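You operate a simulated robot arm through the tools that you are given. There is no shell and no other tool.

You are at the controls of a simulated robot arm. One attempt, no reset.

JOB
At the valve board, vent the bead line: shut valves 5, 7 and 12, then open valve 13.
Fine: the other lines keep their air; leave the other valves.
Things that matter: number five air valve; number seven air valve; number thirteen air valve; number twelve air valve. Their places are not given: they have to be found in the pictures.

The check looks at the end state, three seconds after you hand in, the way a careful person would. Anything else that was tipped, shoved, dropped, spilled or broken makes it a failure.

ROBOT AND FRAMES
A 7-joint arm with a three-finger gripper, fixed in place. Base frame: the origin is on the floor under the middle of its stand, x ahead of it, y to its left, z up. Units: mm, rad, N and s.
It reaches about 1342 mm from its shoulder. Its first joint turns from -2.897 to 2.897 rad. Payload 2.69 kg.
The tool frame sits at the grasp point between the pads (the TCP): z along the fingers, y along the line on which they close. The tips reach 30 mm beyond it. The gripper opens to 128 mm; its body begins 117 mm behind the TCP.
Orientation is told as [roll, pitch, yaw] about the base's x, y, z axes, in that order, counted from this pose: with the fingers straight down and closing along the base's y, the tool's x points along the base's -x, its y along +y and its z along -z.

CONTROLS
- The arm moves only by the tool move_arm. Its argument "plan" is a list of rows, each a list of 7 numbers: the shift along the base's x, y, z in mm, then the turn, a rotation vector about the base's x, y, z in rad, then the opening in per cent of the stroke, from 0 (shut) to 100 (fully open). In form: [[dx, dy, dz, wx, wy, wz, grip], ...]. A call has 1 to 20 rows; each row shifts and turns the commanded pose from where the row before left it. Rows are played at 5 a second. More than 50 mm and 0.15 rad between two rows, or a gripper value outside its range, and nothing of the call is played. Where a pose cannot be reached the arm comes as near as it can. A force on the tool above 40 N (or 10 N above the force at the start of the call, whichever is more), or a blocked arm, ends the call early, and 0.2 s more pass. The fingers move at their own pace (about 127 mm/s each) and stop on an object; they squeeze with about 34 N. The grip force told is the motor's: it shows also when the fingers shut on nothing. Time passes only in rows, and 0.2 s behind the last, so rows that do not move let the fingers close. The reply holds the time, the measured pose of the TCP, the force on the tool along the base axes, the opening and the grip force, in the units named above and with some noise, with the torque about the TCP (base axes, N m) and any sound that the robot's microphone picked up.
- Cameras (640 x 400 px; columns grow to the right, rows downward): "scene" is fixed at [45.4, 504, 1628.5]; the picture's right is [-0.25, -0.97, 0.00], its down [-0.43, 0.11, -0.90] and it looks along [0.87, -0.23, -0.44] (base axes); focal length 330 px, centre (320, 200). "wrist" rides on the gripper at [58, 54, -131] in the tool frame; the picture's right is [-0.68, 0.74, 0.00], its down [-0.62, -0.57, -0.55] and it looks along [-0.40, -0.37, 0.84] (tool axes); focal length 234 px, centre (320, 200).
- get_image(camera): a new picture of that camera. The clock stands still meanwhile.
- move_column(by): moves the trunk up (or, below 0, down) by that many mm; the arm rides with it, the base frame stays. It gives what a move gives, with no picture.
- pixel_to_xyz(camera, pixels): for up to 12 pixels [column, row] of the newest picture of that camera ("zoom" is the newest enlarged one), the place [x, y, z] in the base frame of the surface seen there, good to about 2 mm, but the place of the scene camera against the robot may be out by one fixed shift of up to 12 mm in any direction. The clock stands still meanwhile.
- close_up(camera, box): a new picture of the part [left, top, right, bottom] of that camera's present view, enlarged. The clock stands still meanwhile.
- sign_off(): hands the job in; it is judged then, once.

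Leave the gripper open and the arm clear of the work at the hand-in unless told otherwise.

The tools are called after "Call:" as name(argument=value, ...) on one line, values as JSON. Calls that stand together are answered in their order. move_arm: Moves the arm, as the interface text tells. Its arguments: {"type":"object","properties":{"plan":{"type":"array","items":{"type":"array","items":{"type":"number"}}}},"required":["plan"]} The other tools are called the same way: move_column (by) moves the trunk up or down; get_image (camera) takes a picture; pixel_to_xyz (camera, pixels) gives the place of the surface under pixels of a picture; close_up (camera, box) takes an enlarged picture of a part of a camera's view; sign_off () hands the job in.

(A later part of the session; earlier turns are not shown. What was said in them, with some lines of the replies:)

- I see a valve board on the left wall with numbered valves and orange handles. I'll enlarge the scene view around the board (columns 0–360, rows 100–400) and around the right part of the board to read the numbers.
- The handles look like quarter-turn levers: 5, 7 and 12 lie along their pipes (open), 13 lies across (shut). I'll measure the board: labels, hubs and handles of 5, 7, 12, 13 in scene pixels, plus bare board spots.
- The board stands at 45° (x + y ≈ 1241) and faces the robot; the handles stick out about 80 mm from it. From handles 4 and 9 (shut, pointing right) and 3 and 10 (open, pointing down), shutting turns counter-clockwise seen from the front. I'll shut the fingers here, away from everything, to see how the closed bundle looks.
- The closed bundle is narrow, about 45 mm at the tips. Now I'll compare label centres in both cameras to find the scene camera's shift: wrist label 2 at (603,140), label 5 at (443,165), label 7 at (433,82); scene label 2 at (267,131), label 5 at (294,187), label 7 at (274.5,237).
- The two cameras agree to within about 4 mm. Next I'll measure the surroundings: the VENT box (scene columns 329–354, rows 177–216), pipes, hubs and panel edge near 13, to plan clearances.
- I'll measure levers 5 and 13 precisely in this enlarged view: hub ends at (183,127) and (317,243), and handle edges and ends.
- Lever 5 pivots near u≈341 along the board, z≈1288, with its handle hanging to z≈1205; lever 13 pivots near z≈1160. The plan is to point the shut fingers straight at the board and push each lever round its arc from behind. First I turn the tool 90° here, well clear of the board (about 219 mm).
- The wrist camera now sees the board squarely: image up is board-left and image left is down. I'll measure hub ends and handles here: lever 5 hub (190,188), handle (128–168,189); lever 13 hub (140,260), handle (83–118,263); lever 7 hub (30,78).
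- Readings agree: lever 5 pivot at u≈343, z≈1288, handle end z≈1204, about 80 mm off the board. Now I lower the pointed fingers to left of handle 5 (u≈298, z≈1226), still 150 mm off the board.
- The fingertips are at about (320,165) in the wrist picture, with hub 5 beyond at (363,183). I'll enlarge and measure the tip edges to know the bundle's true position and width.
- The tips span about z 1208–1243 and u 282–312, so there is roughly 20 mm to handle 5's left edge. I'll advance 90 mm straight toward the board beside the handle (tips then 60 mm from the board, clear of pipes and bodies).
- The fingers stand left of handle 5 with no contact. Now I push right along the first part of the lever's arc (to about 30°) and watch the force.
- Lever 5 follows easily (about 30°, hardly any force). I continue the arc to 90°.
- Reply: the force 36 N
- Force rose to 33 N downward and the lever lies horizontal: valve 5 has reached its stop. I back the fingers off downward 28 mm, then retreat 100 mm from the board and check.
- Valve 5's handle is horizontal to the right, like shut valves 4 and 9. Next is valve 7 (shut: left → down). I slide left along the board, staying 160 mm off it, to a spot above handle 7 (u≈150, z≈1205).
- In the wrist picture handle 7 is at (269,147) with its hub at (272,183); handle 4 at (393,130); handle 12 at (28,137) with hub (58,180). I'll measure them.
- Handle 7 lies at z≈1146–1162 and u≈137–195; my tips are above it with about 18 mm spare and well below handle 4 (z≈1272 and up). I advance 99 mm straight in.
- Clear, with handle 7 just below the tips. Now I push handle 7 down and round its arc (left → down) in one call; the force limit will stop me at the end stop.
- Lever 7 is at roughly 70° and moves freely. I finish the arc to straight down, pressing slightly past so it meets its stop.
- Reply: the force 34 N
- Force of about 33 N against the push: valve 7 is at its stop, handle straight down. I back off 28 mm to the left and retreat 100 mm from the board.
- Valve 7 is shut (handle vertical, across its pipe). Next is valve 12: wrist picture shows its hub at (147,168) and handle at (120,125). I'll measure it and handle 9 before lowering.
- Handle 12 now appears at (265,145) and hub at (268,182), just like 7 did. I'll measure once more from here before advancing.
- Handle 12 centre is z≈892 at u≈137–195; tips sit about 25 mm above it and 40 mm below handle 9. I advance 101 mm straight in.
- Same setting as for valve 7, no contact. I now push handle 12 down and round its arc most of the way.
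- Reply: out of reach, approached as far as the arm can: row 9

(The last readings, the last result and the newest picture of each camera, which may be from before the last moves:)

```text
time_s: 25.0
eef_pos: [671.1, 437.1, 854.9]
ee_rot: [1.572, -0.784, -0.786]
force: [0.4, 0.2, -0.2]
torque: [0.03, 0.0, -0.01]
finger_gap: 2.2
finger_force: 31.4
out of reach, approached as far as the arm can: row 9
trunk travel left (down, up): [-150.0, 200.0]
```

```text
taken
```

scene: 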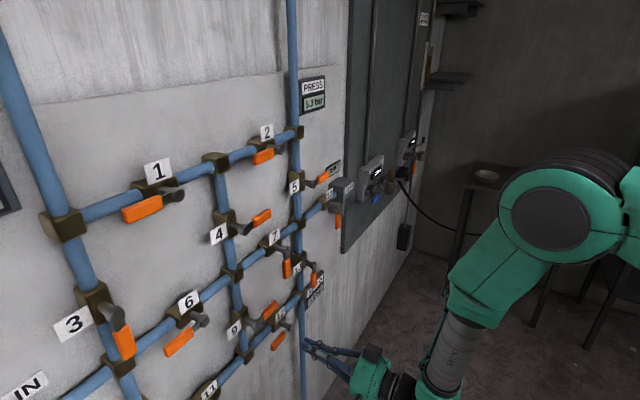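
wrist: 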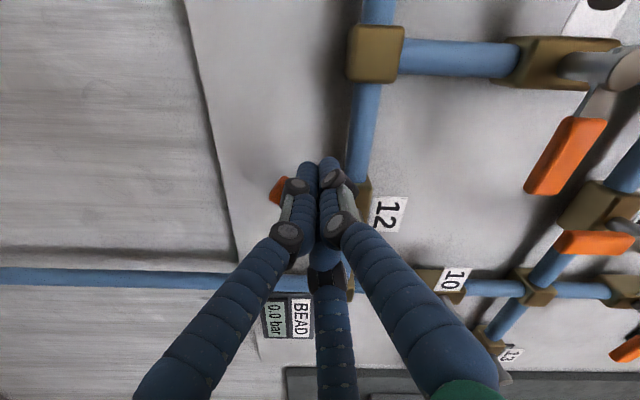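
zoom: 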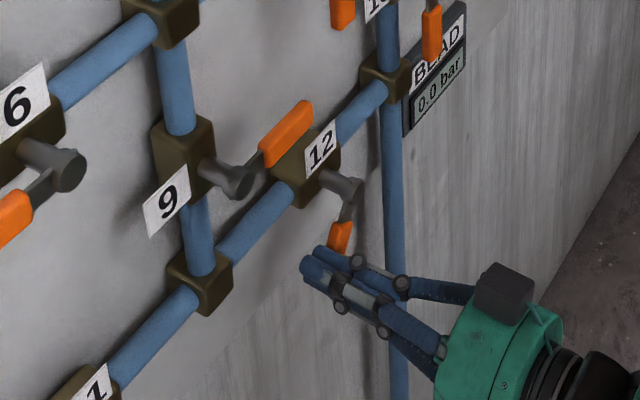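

Lever 12 is at about 65° and the BEAD gauge already reads 0.0 bar. One row was reported out of reach (too low for the arm's present height), so I'll back off up-left, retreat 100 mm, and then lower the trunk to gain reach.

Call:
move_arm(plan=[[-7, 7, 8, 0, 0, 0, 0], [-7, 7, 8, 0, 0, 0, 0], [-14.1, -14.1, 0, 0, 0, 0, 0], [-14.1, -14.1, 0, 0, 0, 0, 0], [-14.1, -14.1, 0, 0, 0, 0, 0], [-14.1, -14.1, 0, 0, 0, 0, 0], [-14.1, -14.1, 0, 0, 0, 0, 0]])

Call:
get_image(camera="scene")

Call:
get_image(camera="wrist")

```text
time_s: 26.6
eef_pos: [587.0, 381.8, 871.7]
ee_rot: [1.574, -0.785, -0.788]
force: [-0.4, -0.7, 0.5]
torque: [0.04, -0.01, 0.01]
finger_gap: 2.5
finger_force: 31.6
trunk travel left (down, up): [-150.0, 200.0]
```

```text
taken
```

scene: 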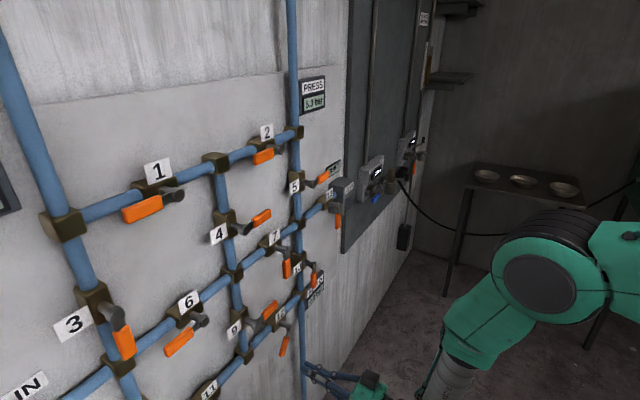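

```text
taken
```

wrist: 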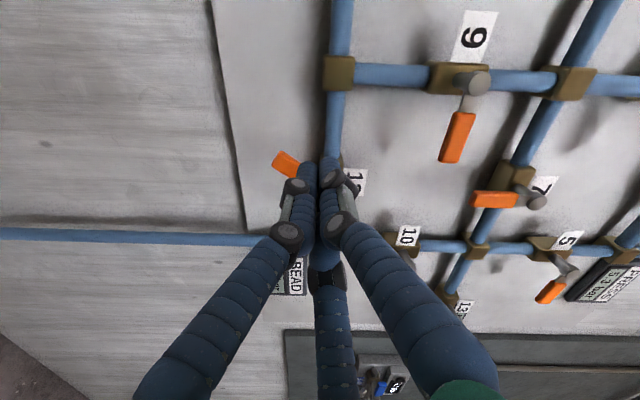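

I'm 160 mm clear of the board. I lower the trunk by 80 mm; nothing is under the arm here.

Call:
move_column(by=-80)

Call:
get_image(camera="scene")

Call:
get_image(camera="wrist")

```text
time_s: 27.8
eef_pos: [587.7, 382.2, 792.8]
ee_rot: [1.575, -0.785, -0.788]
force: [-0.3, -0.6, -0.9]
torque: [0.04, -0.01, -0.02]
finger_gap: 2.0
finger_force: 31.7
trunk travel left (down, up): [-70.0, 280.0]
```

```text
taken
```

scene: 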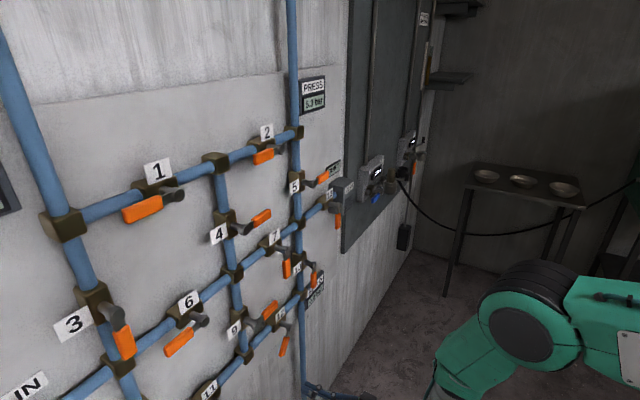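

```text
taken
```

wrist: 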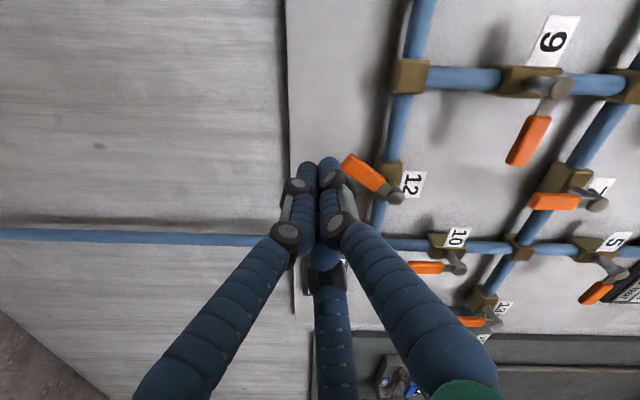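

Now lever 12 is seen clearly: hub at (397,197), handle from (382,190) to (345,158). I'll measure it.

Call:
pixel_to_xyz(camera="wrist", pixels=[[397, 197], [366, 174], [350, 160], [378, 188], [362, 180], [370, 168]])

Call:
close_up(camera="wrist", box=[310, 130, 450, 230])

```text
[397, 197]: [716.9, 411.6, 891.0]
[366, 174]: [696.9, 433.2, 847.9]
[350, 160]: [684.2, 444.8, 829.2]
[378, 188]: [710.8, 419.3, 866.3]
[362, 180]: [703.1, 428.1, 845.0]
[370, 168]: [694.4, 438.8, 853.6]
```

```text
4.00 times, centred on (380, 180) of wrist
```

zoom: 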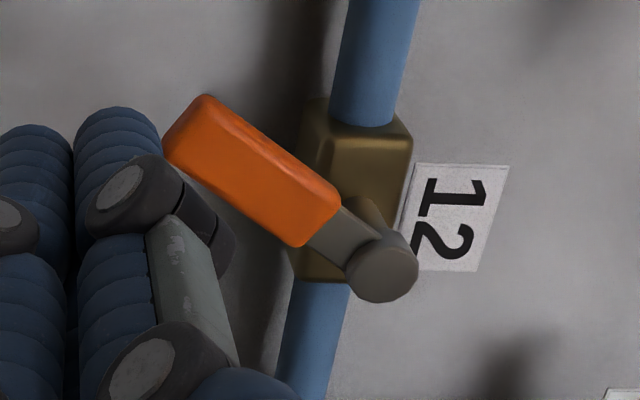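

Lever 12 stands at about 57° with its pivot at u≈216, z≈896. I raise the tips to the upper-left of the handle (u≈144, z≈868), then advance 103 mm.

Call:
move_arm(plan=[[-0.3, 0.3, 25, 0, 0, 0, 0], [-0.3, 0.3, 25, 0, 0, 0, 0], [-0.3, 0.3, 25, 0, 0, 0, 0], [14.5, 14.5, 0, 0, 0, 0, 0], [14.5, 14.5, 0, 0, 0, 0, 0], [14.5, 14.5, 0, 0, 0, 0, 0], [14.5, 14.5, 0, 0, 0, 0, 0], [14.5, 14.5, 0, 0, 0, 0, 0]])

Call:
close_up(camera="scene", box=[200, 270, 360, 390])

Call:
get_image(camera="wrist")

```text
time_s: 29.6
eef_pos: [659.4, 453.6, 867.3]
ee_rot: [1.575, -0.784, -0.779]
force: [0.2, 0.0, -0.2]
torque: [-0.02, 0.03, 0.01]
finger_gap: 2.1
finger_force: 31.4
trunk travel left (down, up): [-70.0, 280.0]
```

```text
3.33 times, centred on (280, 330) of scene
```

zoom: 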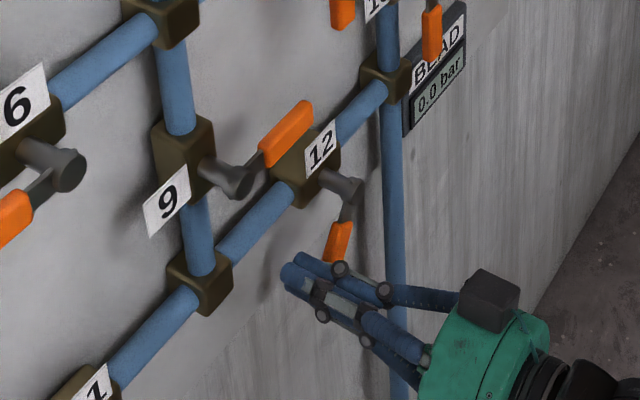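

```text
taken
```

wrist: 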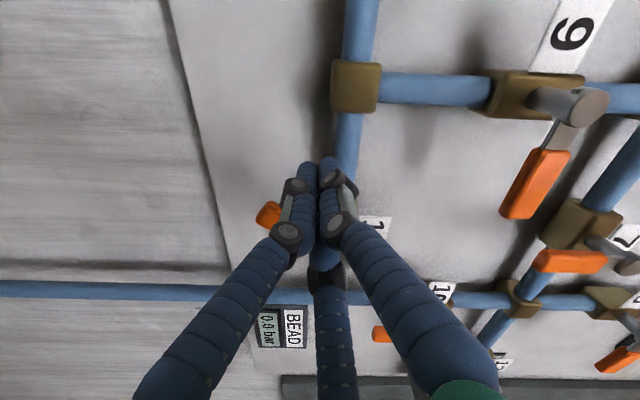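

The tips are behind the handle without contact. I push the rest of the arc to straight down, and slightly past, to meet the stop.

Call:
move_arm(plan=[[4.6, -4.6, -4.4, 0, 0, 0, 0], [4.4, -4.4, -4.4, 0, 0, 0, 0], [3.25, -3.25, -5.3, 0, 0, 0, 0], [3.25, -3.25, -5.3, 0, 0, 0, 0], [5.1, -5.1, -6.1, 0, 0, 0, 0], [5.6, -5.6, -5, 0, 0, 0, 0], [6.0, -6.0, -3.8, 0, 0, 0, 0], [2.5, -2.5, 0, 0, 0, 0, 0], [2.1, -2.1, 0, 0, 0, 0, 0]])

Call:
close_up(camera="scene", box=[200, 270, 360, 390])

Call:
get_image(camera="wrist")

```text
time_s: 31.6
eef_pos: [693.5, 420.2, 831.0]
ee_rot: [1.572, -0.785, -0.782]
force: [-21.4, 24.2, 0.0]
torque: [-0.04, -0.08, 0.37]
finger_gap: 1.8
finger_force: 31.8
trunk travel left (down, up): [-70.0, 280.0]
```

```text
3.33 times, centred on (280, 330) of scene
```

zoom: 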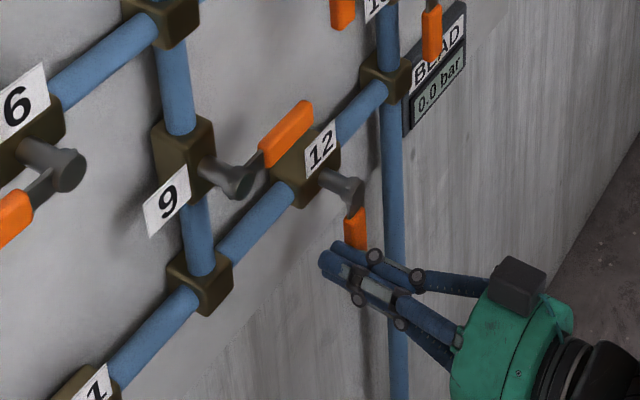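

```text
taken
```

wrist: 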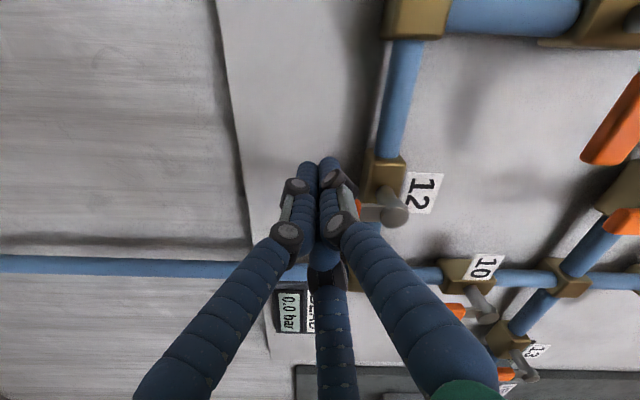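

About 32 N against the push: valve 12 is at its stop, handle straight down. I back off left and retreat.

Call:
move_arm(plan=[[-8, 8, 0, 0, 0, 0, 0], [-12, 12, 0, 0, 0, 0, 0], [-14.1, -14.1, 0, 0, 0, 0, 0], [-14.1, -14.1, 0, 0, 0, 0, 0], [-14.1, -14.1, 0, 0, 0, 0, 0], [-14.1, -14.1, 0, 0, 0, 0, 0], [-14.1, -14.1, 0, 0, 0, 0, 0]])

Call:
get_image(camera="scene")

Call:
get_image(camera="wrist")

```text
time_s: 33.2
eef_pos: [605.6, 367.7, 832.0]
ee_rot: [1.574, -0.787, -0.788]
force: [0.8, 0.3, 0.1]
torque: [-0.01, 0.01, 0.02]
finger_gap: 2.1
finger_force: 31.0
trunk travel left (down, up): [-70.0, 280.0]
```

```text
taken
```

scene: 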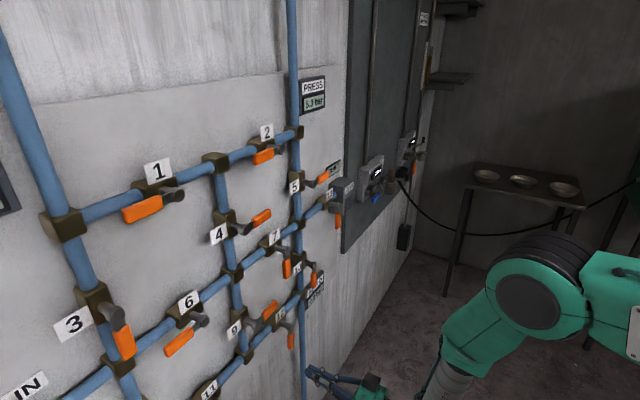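

```text
taken
```

wrist: 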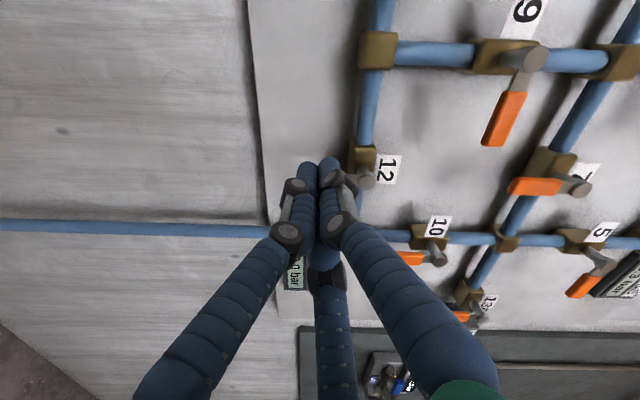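

Valves 5, 7 and 12 are all shut now. For valve 13 I first raise the trunk back 80 mm, then travel up and right, 160 mm off the board, to the right side of handle 13 (u≈530, z≈1095).

Call:
move_column(by=80)

Call:
move_arm(plan=[[25.6, -25.6, 18.3, 0, 0, 0, 0], [25.6, -25.6, 18.3, 0, 0, 0, 0], [25.6, -25.6, 18.3, 0, 0, 0, 0], [25.6, -25.6, 18.3, 0, 0, 0, 0], [25.6, -25.6, 18.3, 0, 0, 0, 0], [25.6, -25.6, 18.3, 0, 0, 0, 0], [25.6, -25.6, 18.3, 0, 0, 0, 0], [25.6, -25.6, 18.3, 0, 0, 0, 0], [25.6, -25.6, 18.3, 0, 0, 0, 0], [25.6, -25.6, 18.3, 0, 0, 0, 0]])

Call:
get_image(camera="scene")

Call:
get_image(camera="wrist")

```text
time_s: 34.3
eef_pos: [604.9, 368.3, 911.4]
ee_rot: [1.574, -0.784, -0.787]
force: [0.5, -0.4, 0.6]
torque: [0.06, -0.01, -0.01]
finger_gap: 2.1
finger_force: 31.6
trunk travel left (down, up): [-150.0, 200.0]
```

```text
time_s: 36.5
eef_pos: [861.7, 111.4, 1094.2]
ee_rot: [1.573, -0.785, -0.784]
force: [-0.1, 0.4, -0.6]
torque: [0.03, -0.02, -0.02]
finger_gap: 2.0
finger_force: 31.5
trunk travel left (down, up): [-150.0, 200.0]
```

```text
taken
```

scene: 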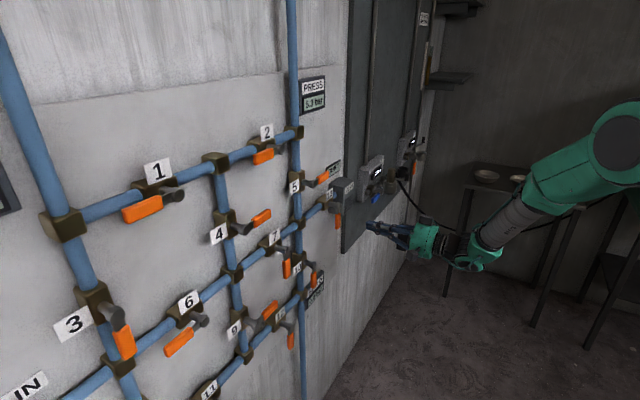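

```text
taken
```

wrist: 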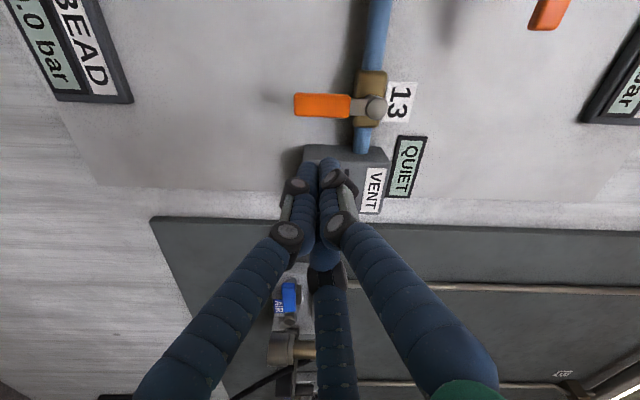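

Handle 13 shows at (322,105), hub at (376,108), the VENT box beneath it at (300–390, 145–215). I'll measure handle and box edges from here.

Call:
close_up(camera="wrist", box=[270, 70, 430, 230])

Call:
pixel_to_xyz(camera="wrist", pixels=[[322, 97], [322, 105], [322, 114], [298, 105], [346, 105], [376, 108], [345, 149], [345, 160], [360, 170], [372, 190], [308, 150], [385, 150]])

```text
2.50 times, centred on (350, 150) of wrist
```

zoom: 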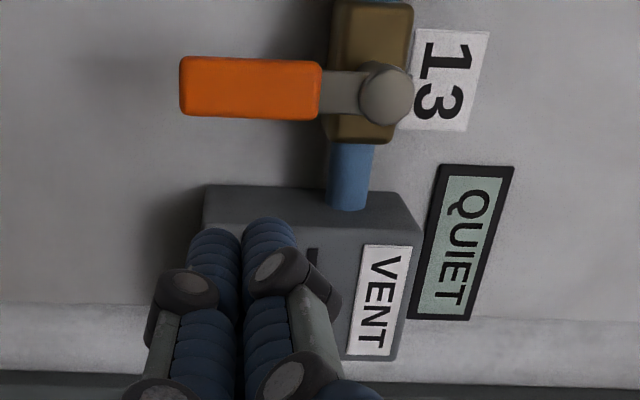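

```text
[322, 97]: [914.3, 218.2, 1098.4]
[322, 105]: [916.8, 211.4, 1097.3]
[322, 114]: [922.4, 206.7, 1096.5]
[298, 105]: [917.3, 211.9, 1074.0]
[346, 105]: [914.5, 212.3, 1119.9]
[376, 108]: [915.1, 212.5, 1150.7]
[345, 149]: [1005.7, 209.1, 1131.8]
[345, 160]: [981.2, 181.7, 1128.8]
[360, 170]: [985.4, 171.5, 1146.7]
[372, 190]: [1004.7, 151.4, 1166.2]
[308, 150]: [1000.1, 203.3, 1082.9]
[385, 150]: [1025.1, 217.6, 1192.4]
```

Handle 13 spans u≈488–509 with its pivot at about u=496, z=1155; the VENT box starts at u≈564 and stands 61 mm out. I shift 6 mm right, then advance 97 mm so the tips stop 64 mm off the board, between handle and box.

Call:
move_arm(plan=[[4.2, -4.2, -2, 0, 0, 0, 0], [13.7, 13.7, 0, 0, 0, 0, 0], [13.7, 13.7, 0, 0, 0, 0, 0], [13.7, 13.7, 0, 0, 0, 0, 0], [13.7, 13.7, 0, 0, 0, 0, 0], [13.7, 13.7, 0, 0, 0, 0, 0]])

Call:
close_up(camera="scene", box=[270, 150, 430, 270])

Call:
get_image(camera="wrist")

```text
time_s: 37.9
eef_pos: [933.7, 176.6, 1093.4]
ee_rot: [1.575, -0.784, -0.786]
force: [0.8, 0.0, -0.5]
torque: [0.03, -0.03, 0.01]
finger_gap: 2.1
finger_force: 31.4
trunk travel left (down, up): [-150.0, 200.0]
```

```text
3.33 times, centred on (350, 210) of scene
```

zoom: 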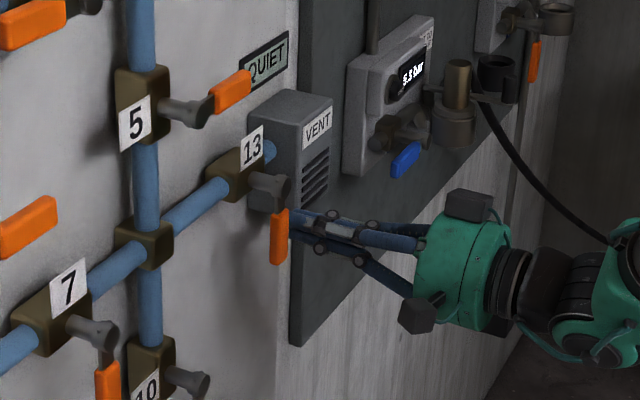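

```text
taken
```

wrist: 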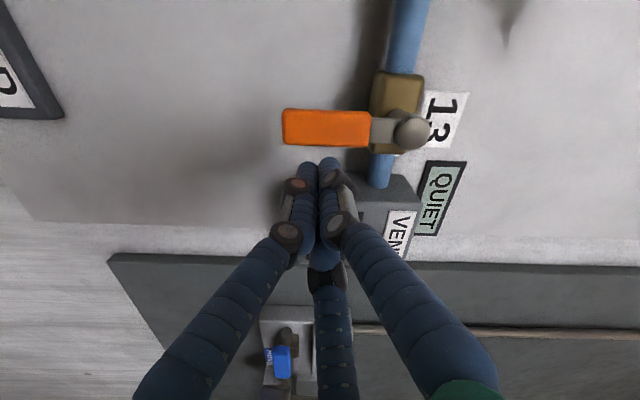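

The tips stand right of handle 13 without touching. I push left and round the arc (down → left) to about 67°.

Call:
move_arm(plan=[[-5.1, 5.1, -0.7, 0, 0, 0, 0], [-5.0, 5.0, -0.7, 0, 0, 0, 0], [-5.6, 5.6, -2.8, 0, 0, 0, 0], [-5.9, 5.9, -1.8, 0, 0, 0, 0], [-5.9, 5.9, -0.7, 0, 0, 0, 0], [-6.0, 6.0, 0.2, 0, 0, 0, 0], [-6.0, 6.0, 1.4, 0, 0, 0, 0], [-5.7, 5.7, 2.4, 0, 0, 0, 0], [-5.7, 5.7, 3.3, 0, 0, 0, 0], [-5.2, 5.2, 4.4, 0, 0, 0, 0], [-4.8, 4.8, 5.2, 0, 0, 0, 0]])

Call:
close_up(camera="scene", box=[270, 150, 430, 270])

Call:
get_image(camera="wrist")

```text
time_s: 40.3
eef_pos: [873.3, 236.3, 1102.6]
ee_rot: [1.571, -0.785, -0.788]
force: [-0.5, -1.0, -0.7]
torque: [-0.02, 0.01, 0.01]
finger_gap: 2.0
finger_force: 31.0
trunk travel left (down, up): [-150.0, 200.0]
```

```text
3.33 times, centred on (350, 210) of scene
```

zoom: 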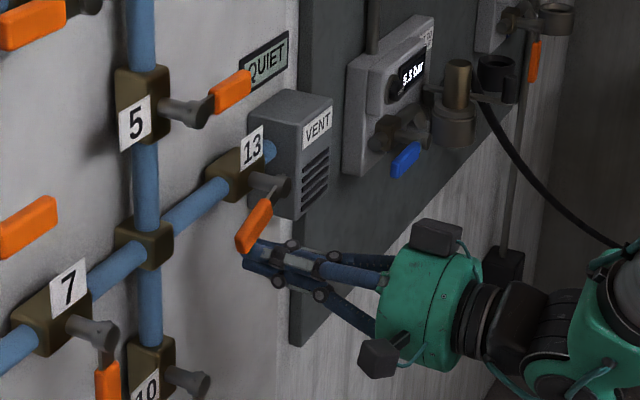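

```text
taken
```

wrist: 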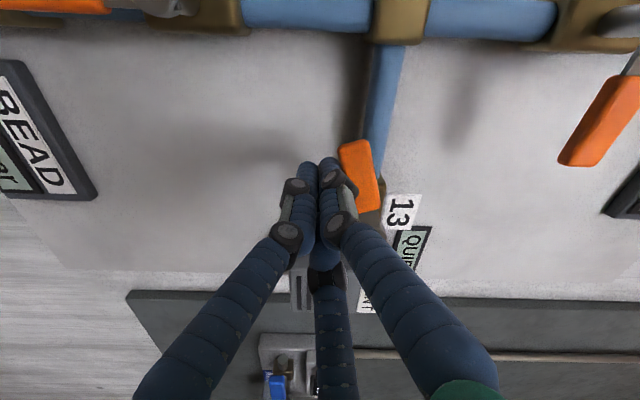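

Lever 13 is at about 70° and moves easily. I finish the arc up to horizontal, pressing lightly into the stop.

Call:
move_arm(plan=[[-4.4, 4.4, 6.1, 0, 0, 0, 0], [-3.9, 3.9, 7.4, 0, 0, 0, 0], [-3.1, 3.1, 7.9, 0, 0, 0, 0], [-0.5, 0.5, 4, 0, 0, 0, 0], [0, 0, 3, 0, 0, 0, 0]])

Call:
close_up(camera="scene", box=[270, 150, 430, 270])

Call:
get_image(camera="wrist")

```text
time_s: 41.5
eef_pos: [860.0, 249.5, 1125.1]
ee_rot: [1.562, -0.782, -0.78]
force: [5.0, -2.9, -30.2]
torque: [-0.4, 0.2, -0.29]
finger_gap: 1.9
finger_force: 31.9
trunk travel left (down, up): [-150.0, 200.0]
```

```text
3.33 times, centred on (350, 210) of scene
```

zoom: 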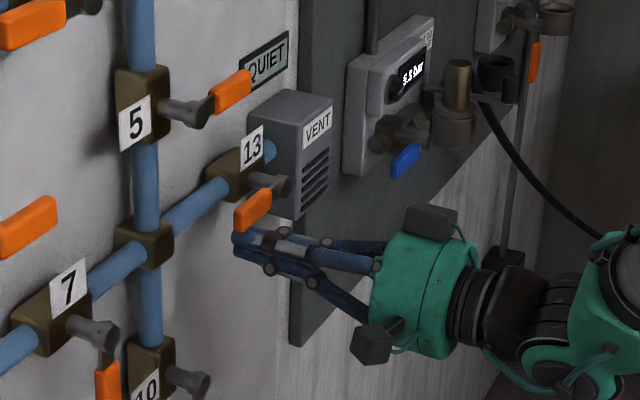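

```text
taken
```

wrist: 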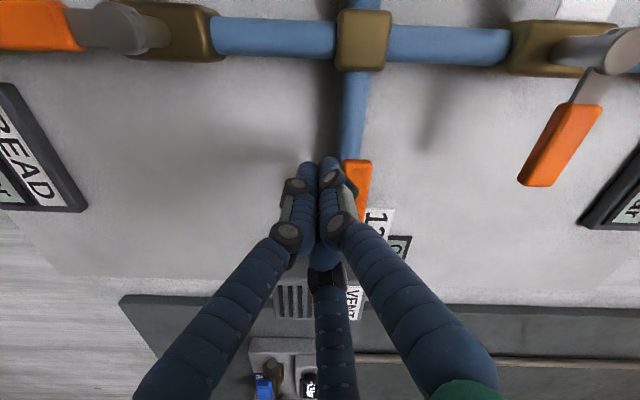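

About 30 N: lever 13 is at its stop, lying along its pipe (open). I back off downward and retreat 150 mm from the board.

Call:
move_arm(plan=[[0, 0, -10, 0, 0, 0, 0], [0, 0, -18, 0, 0, 0, 0], [-14.1, -14.1, 0, 0, 0, 0, 0], [-14.1, -14.1, 0, 0, 0, 0, 0], [-14.1, -14.1, 0, 0, 0, 0, 0], [-14.1, -14.1, 0, 0, 0, 0, 0], [-14.1, -14.1, 0, 0, 0, 0, 0], [-17.7, -17.7, 0, 0, 0, 0, 0], [-17.7, -17.7, 0, 0, 0, 0, 0]])

Call:
get_image(camera="scene")

Call:
close_up(camera="scene", box=[200, 100, 360, 200])

Call:
close_up(camera="scene", box=[200, 170, 360, 270])

Call:
close_up(camera="scene", box=[200, 250, 360, 350])

Call:
get_image(camera="wrist")

```text
time_s: 43.5
eef_pos: [756.3, 143.9, 1105.6]
ee_rot: [1.576, -0.785, -0.788]
force: [0.2, -0.1, 0.4]
torque: [-0.01, -0.05, -0.02]
finger_gap: 2.1
finger_force: 31.2
trunk travel left (down, up): [-150.0, 200.0]
```

```text
taken
```

scene: 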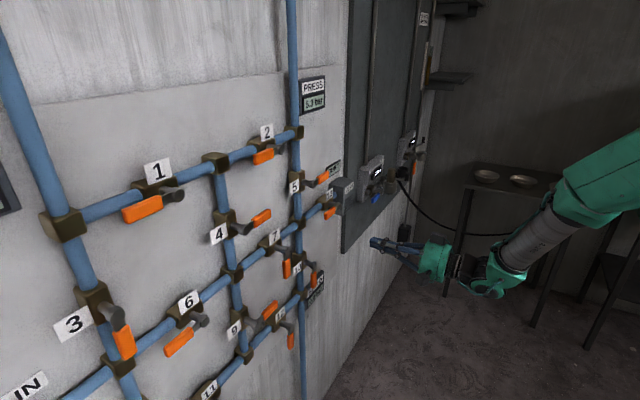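

```text
4.00 times, centred on (280, 150) of scene
```

zoom: 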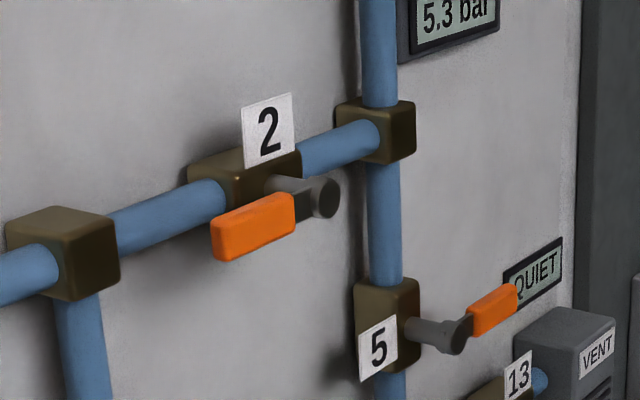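

```text
4.00 times, centred on (280, 220) of scene
```

zoom: 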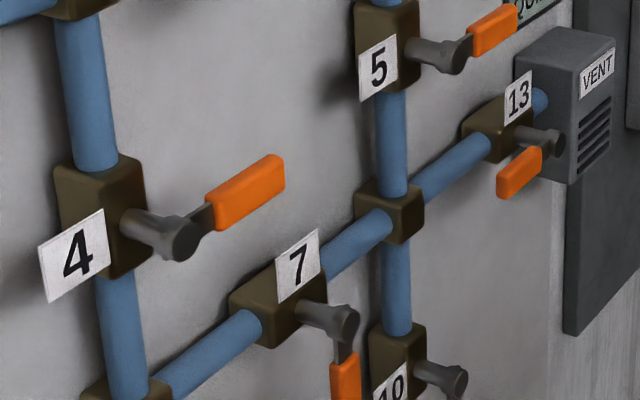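

```text
4.00 times, centred on (280, 300) of scene
```

zoom: 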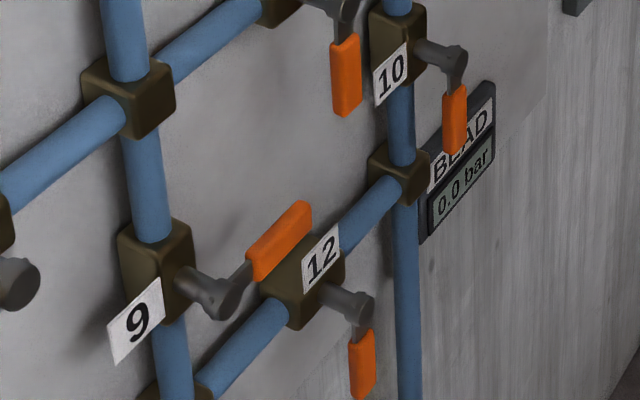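

```text
taken
```

wrist: 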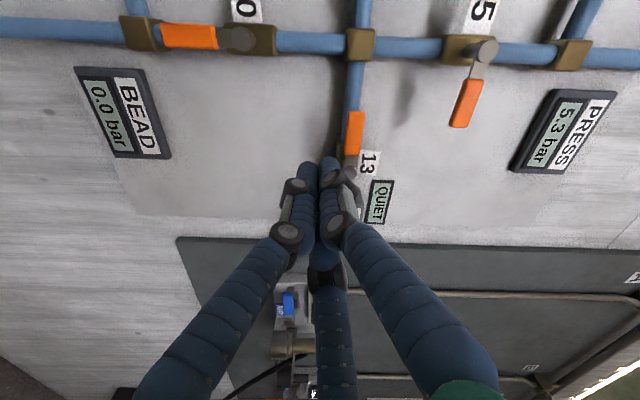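

All four levers are as wanted: 5, 7 and 12 across their pipes, 13 along its pipe; BEAD reads 0.0 bar and PRESS still 5.3 bar. I'll back off a bit more, open the gripper, and check the remaining valves and gauges on the left.

Call:
move_arm(plan=[[-14, -14, 0, 0, 0, 0, 0], [-14, -14, 0, 0, 0, 0, 50], [-14, -14, 0, 0, 0, 0, 100], [0, 0, 0, 0, 0, 0, 100], [0, 0, 0, 0, 0, 0, 100], [0, 0, 0, 0, 0, 0, 100]])

Call:
get_image(camera="scene")

Call:
close_up(camera="scene", box=[0, 200, 320, 400])

Call:
close_up(camera="scene", box=[0, 140, 80, 220])

Call:
get_image(camera="wrist")

```text
time_s: 44.9
eef_pos: [712.3, 101.0, 1103.5]
ee_rot: [1.575, -0.787, -0.788]
force: [0.2, -0.5, -0.3]
torque: [0.0, 0.0, 0.0]
finger_gap: 127.9
finger_force: 0.1
trunk travel left (down, up): [-150.0, 200.0]
```

```text
taken
```

scene: 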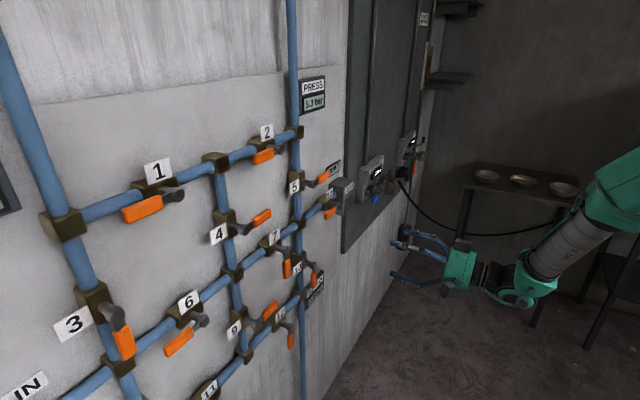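

```text
2.00 times, centred on (160, 300) of scene
```

zoom: 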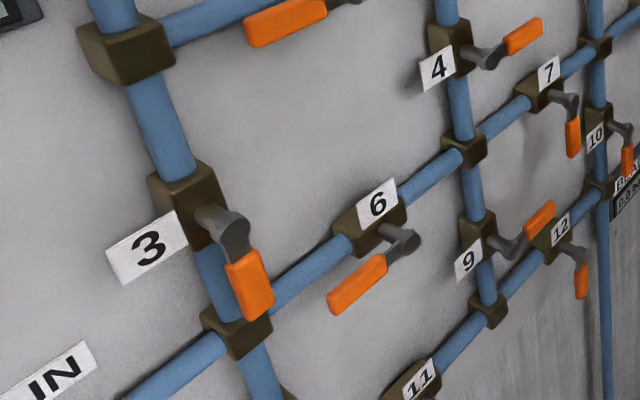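

```text
5.00 times, centred on (40, 180) of scene
```

zoom: 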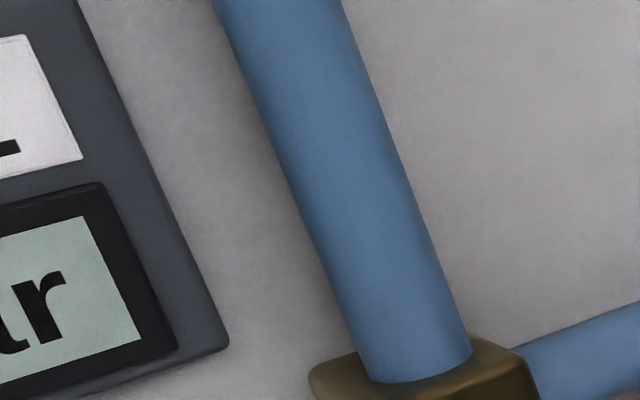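

```text
taken
```

wrist: 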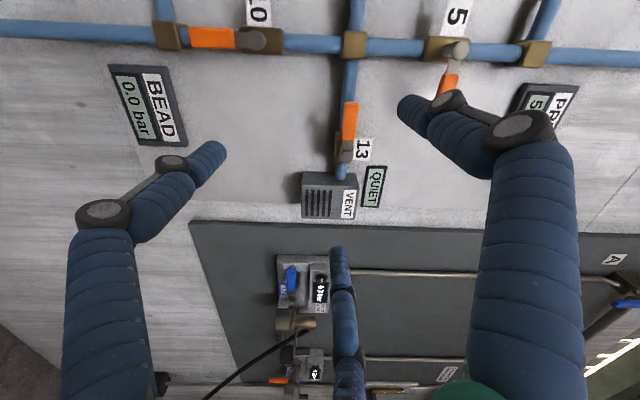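

The other valves (1, 2, 3, 4, 6, 9, 10, 11) are unchanged. BEAD shows 0.0 bar, the vent sign reads QUIET, and the PRESS line still has its air. The gripper is open and clear of the board, so I hand the job in.

Call:
sign_off()

```text
The job is handed in.
```

The bead line is vented. I shut valves 5, 7 and 12, then opened valve 13, pushing each lever until it met its end stop.

- **Readings at hand-in:** the BEAD gauge shows 0.0 bar, the PRESS gauge still shows 5.3 bar, and the sign next to the vent reads QUIET.
- **BEAD timing:** the BEAD gauge had already dropped to 0.0 bar when valve 12 was about two-thirds shut, before I opened 13.
- **Other valves:** I touched none of the others. Every one I could see at the end (1, 2, 3, 4, 6, 9 and 10) still had its lever where it started. Valve 11's lever and the gauge at the left edge of the picture were out of view, so I didn't check those two.
- **Valve 12:** this took two pushes. The arm ran out of reach partway, so I backed off, lowered the trunk 80 mm and finished the turn. I raised the trunk back afterwards.

The gripper is open and the arm is well clear of the board.
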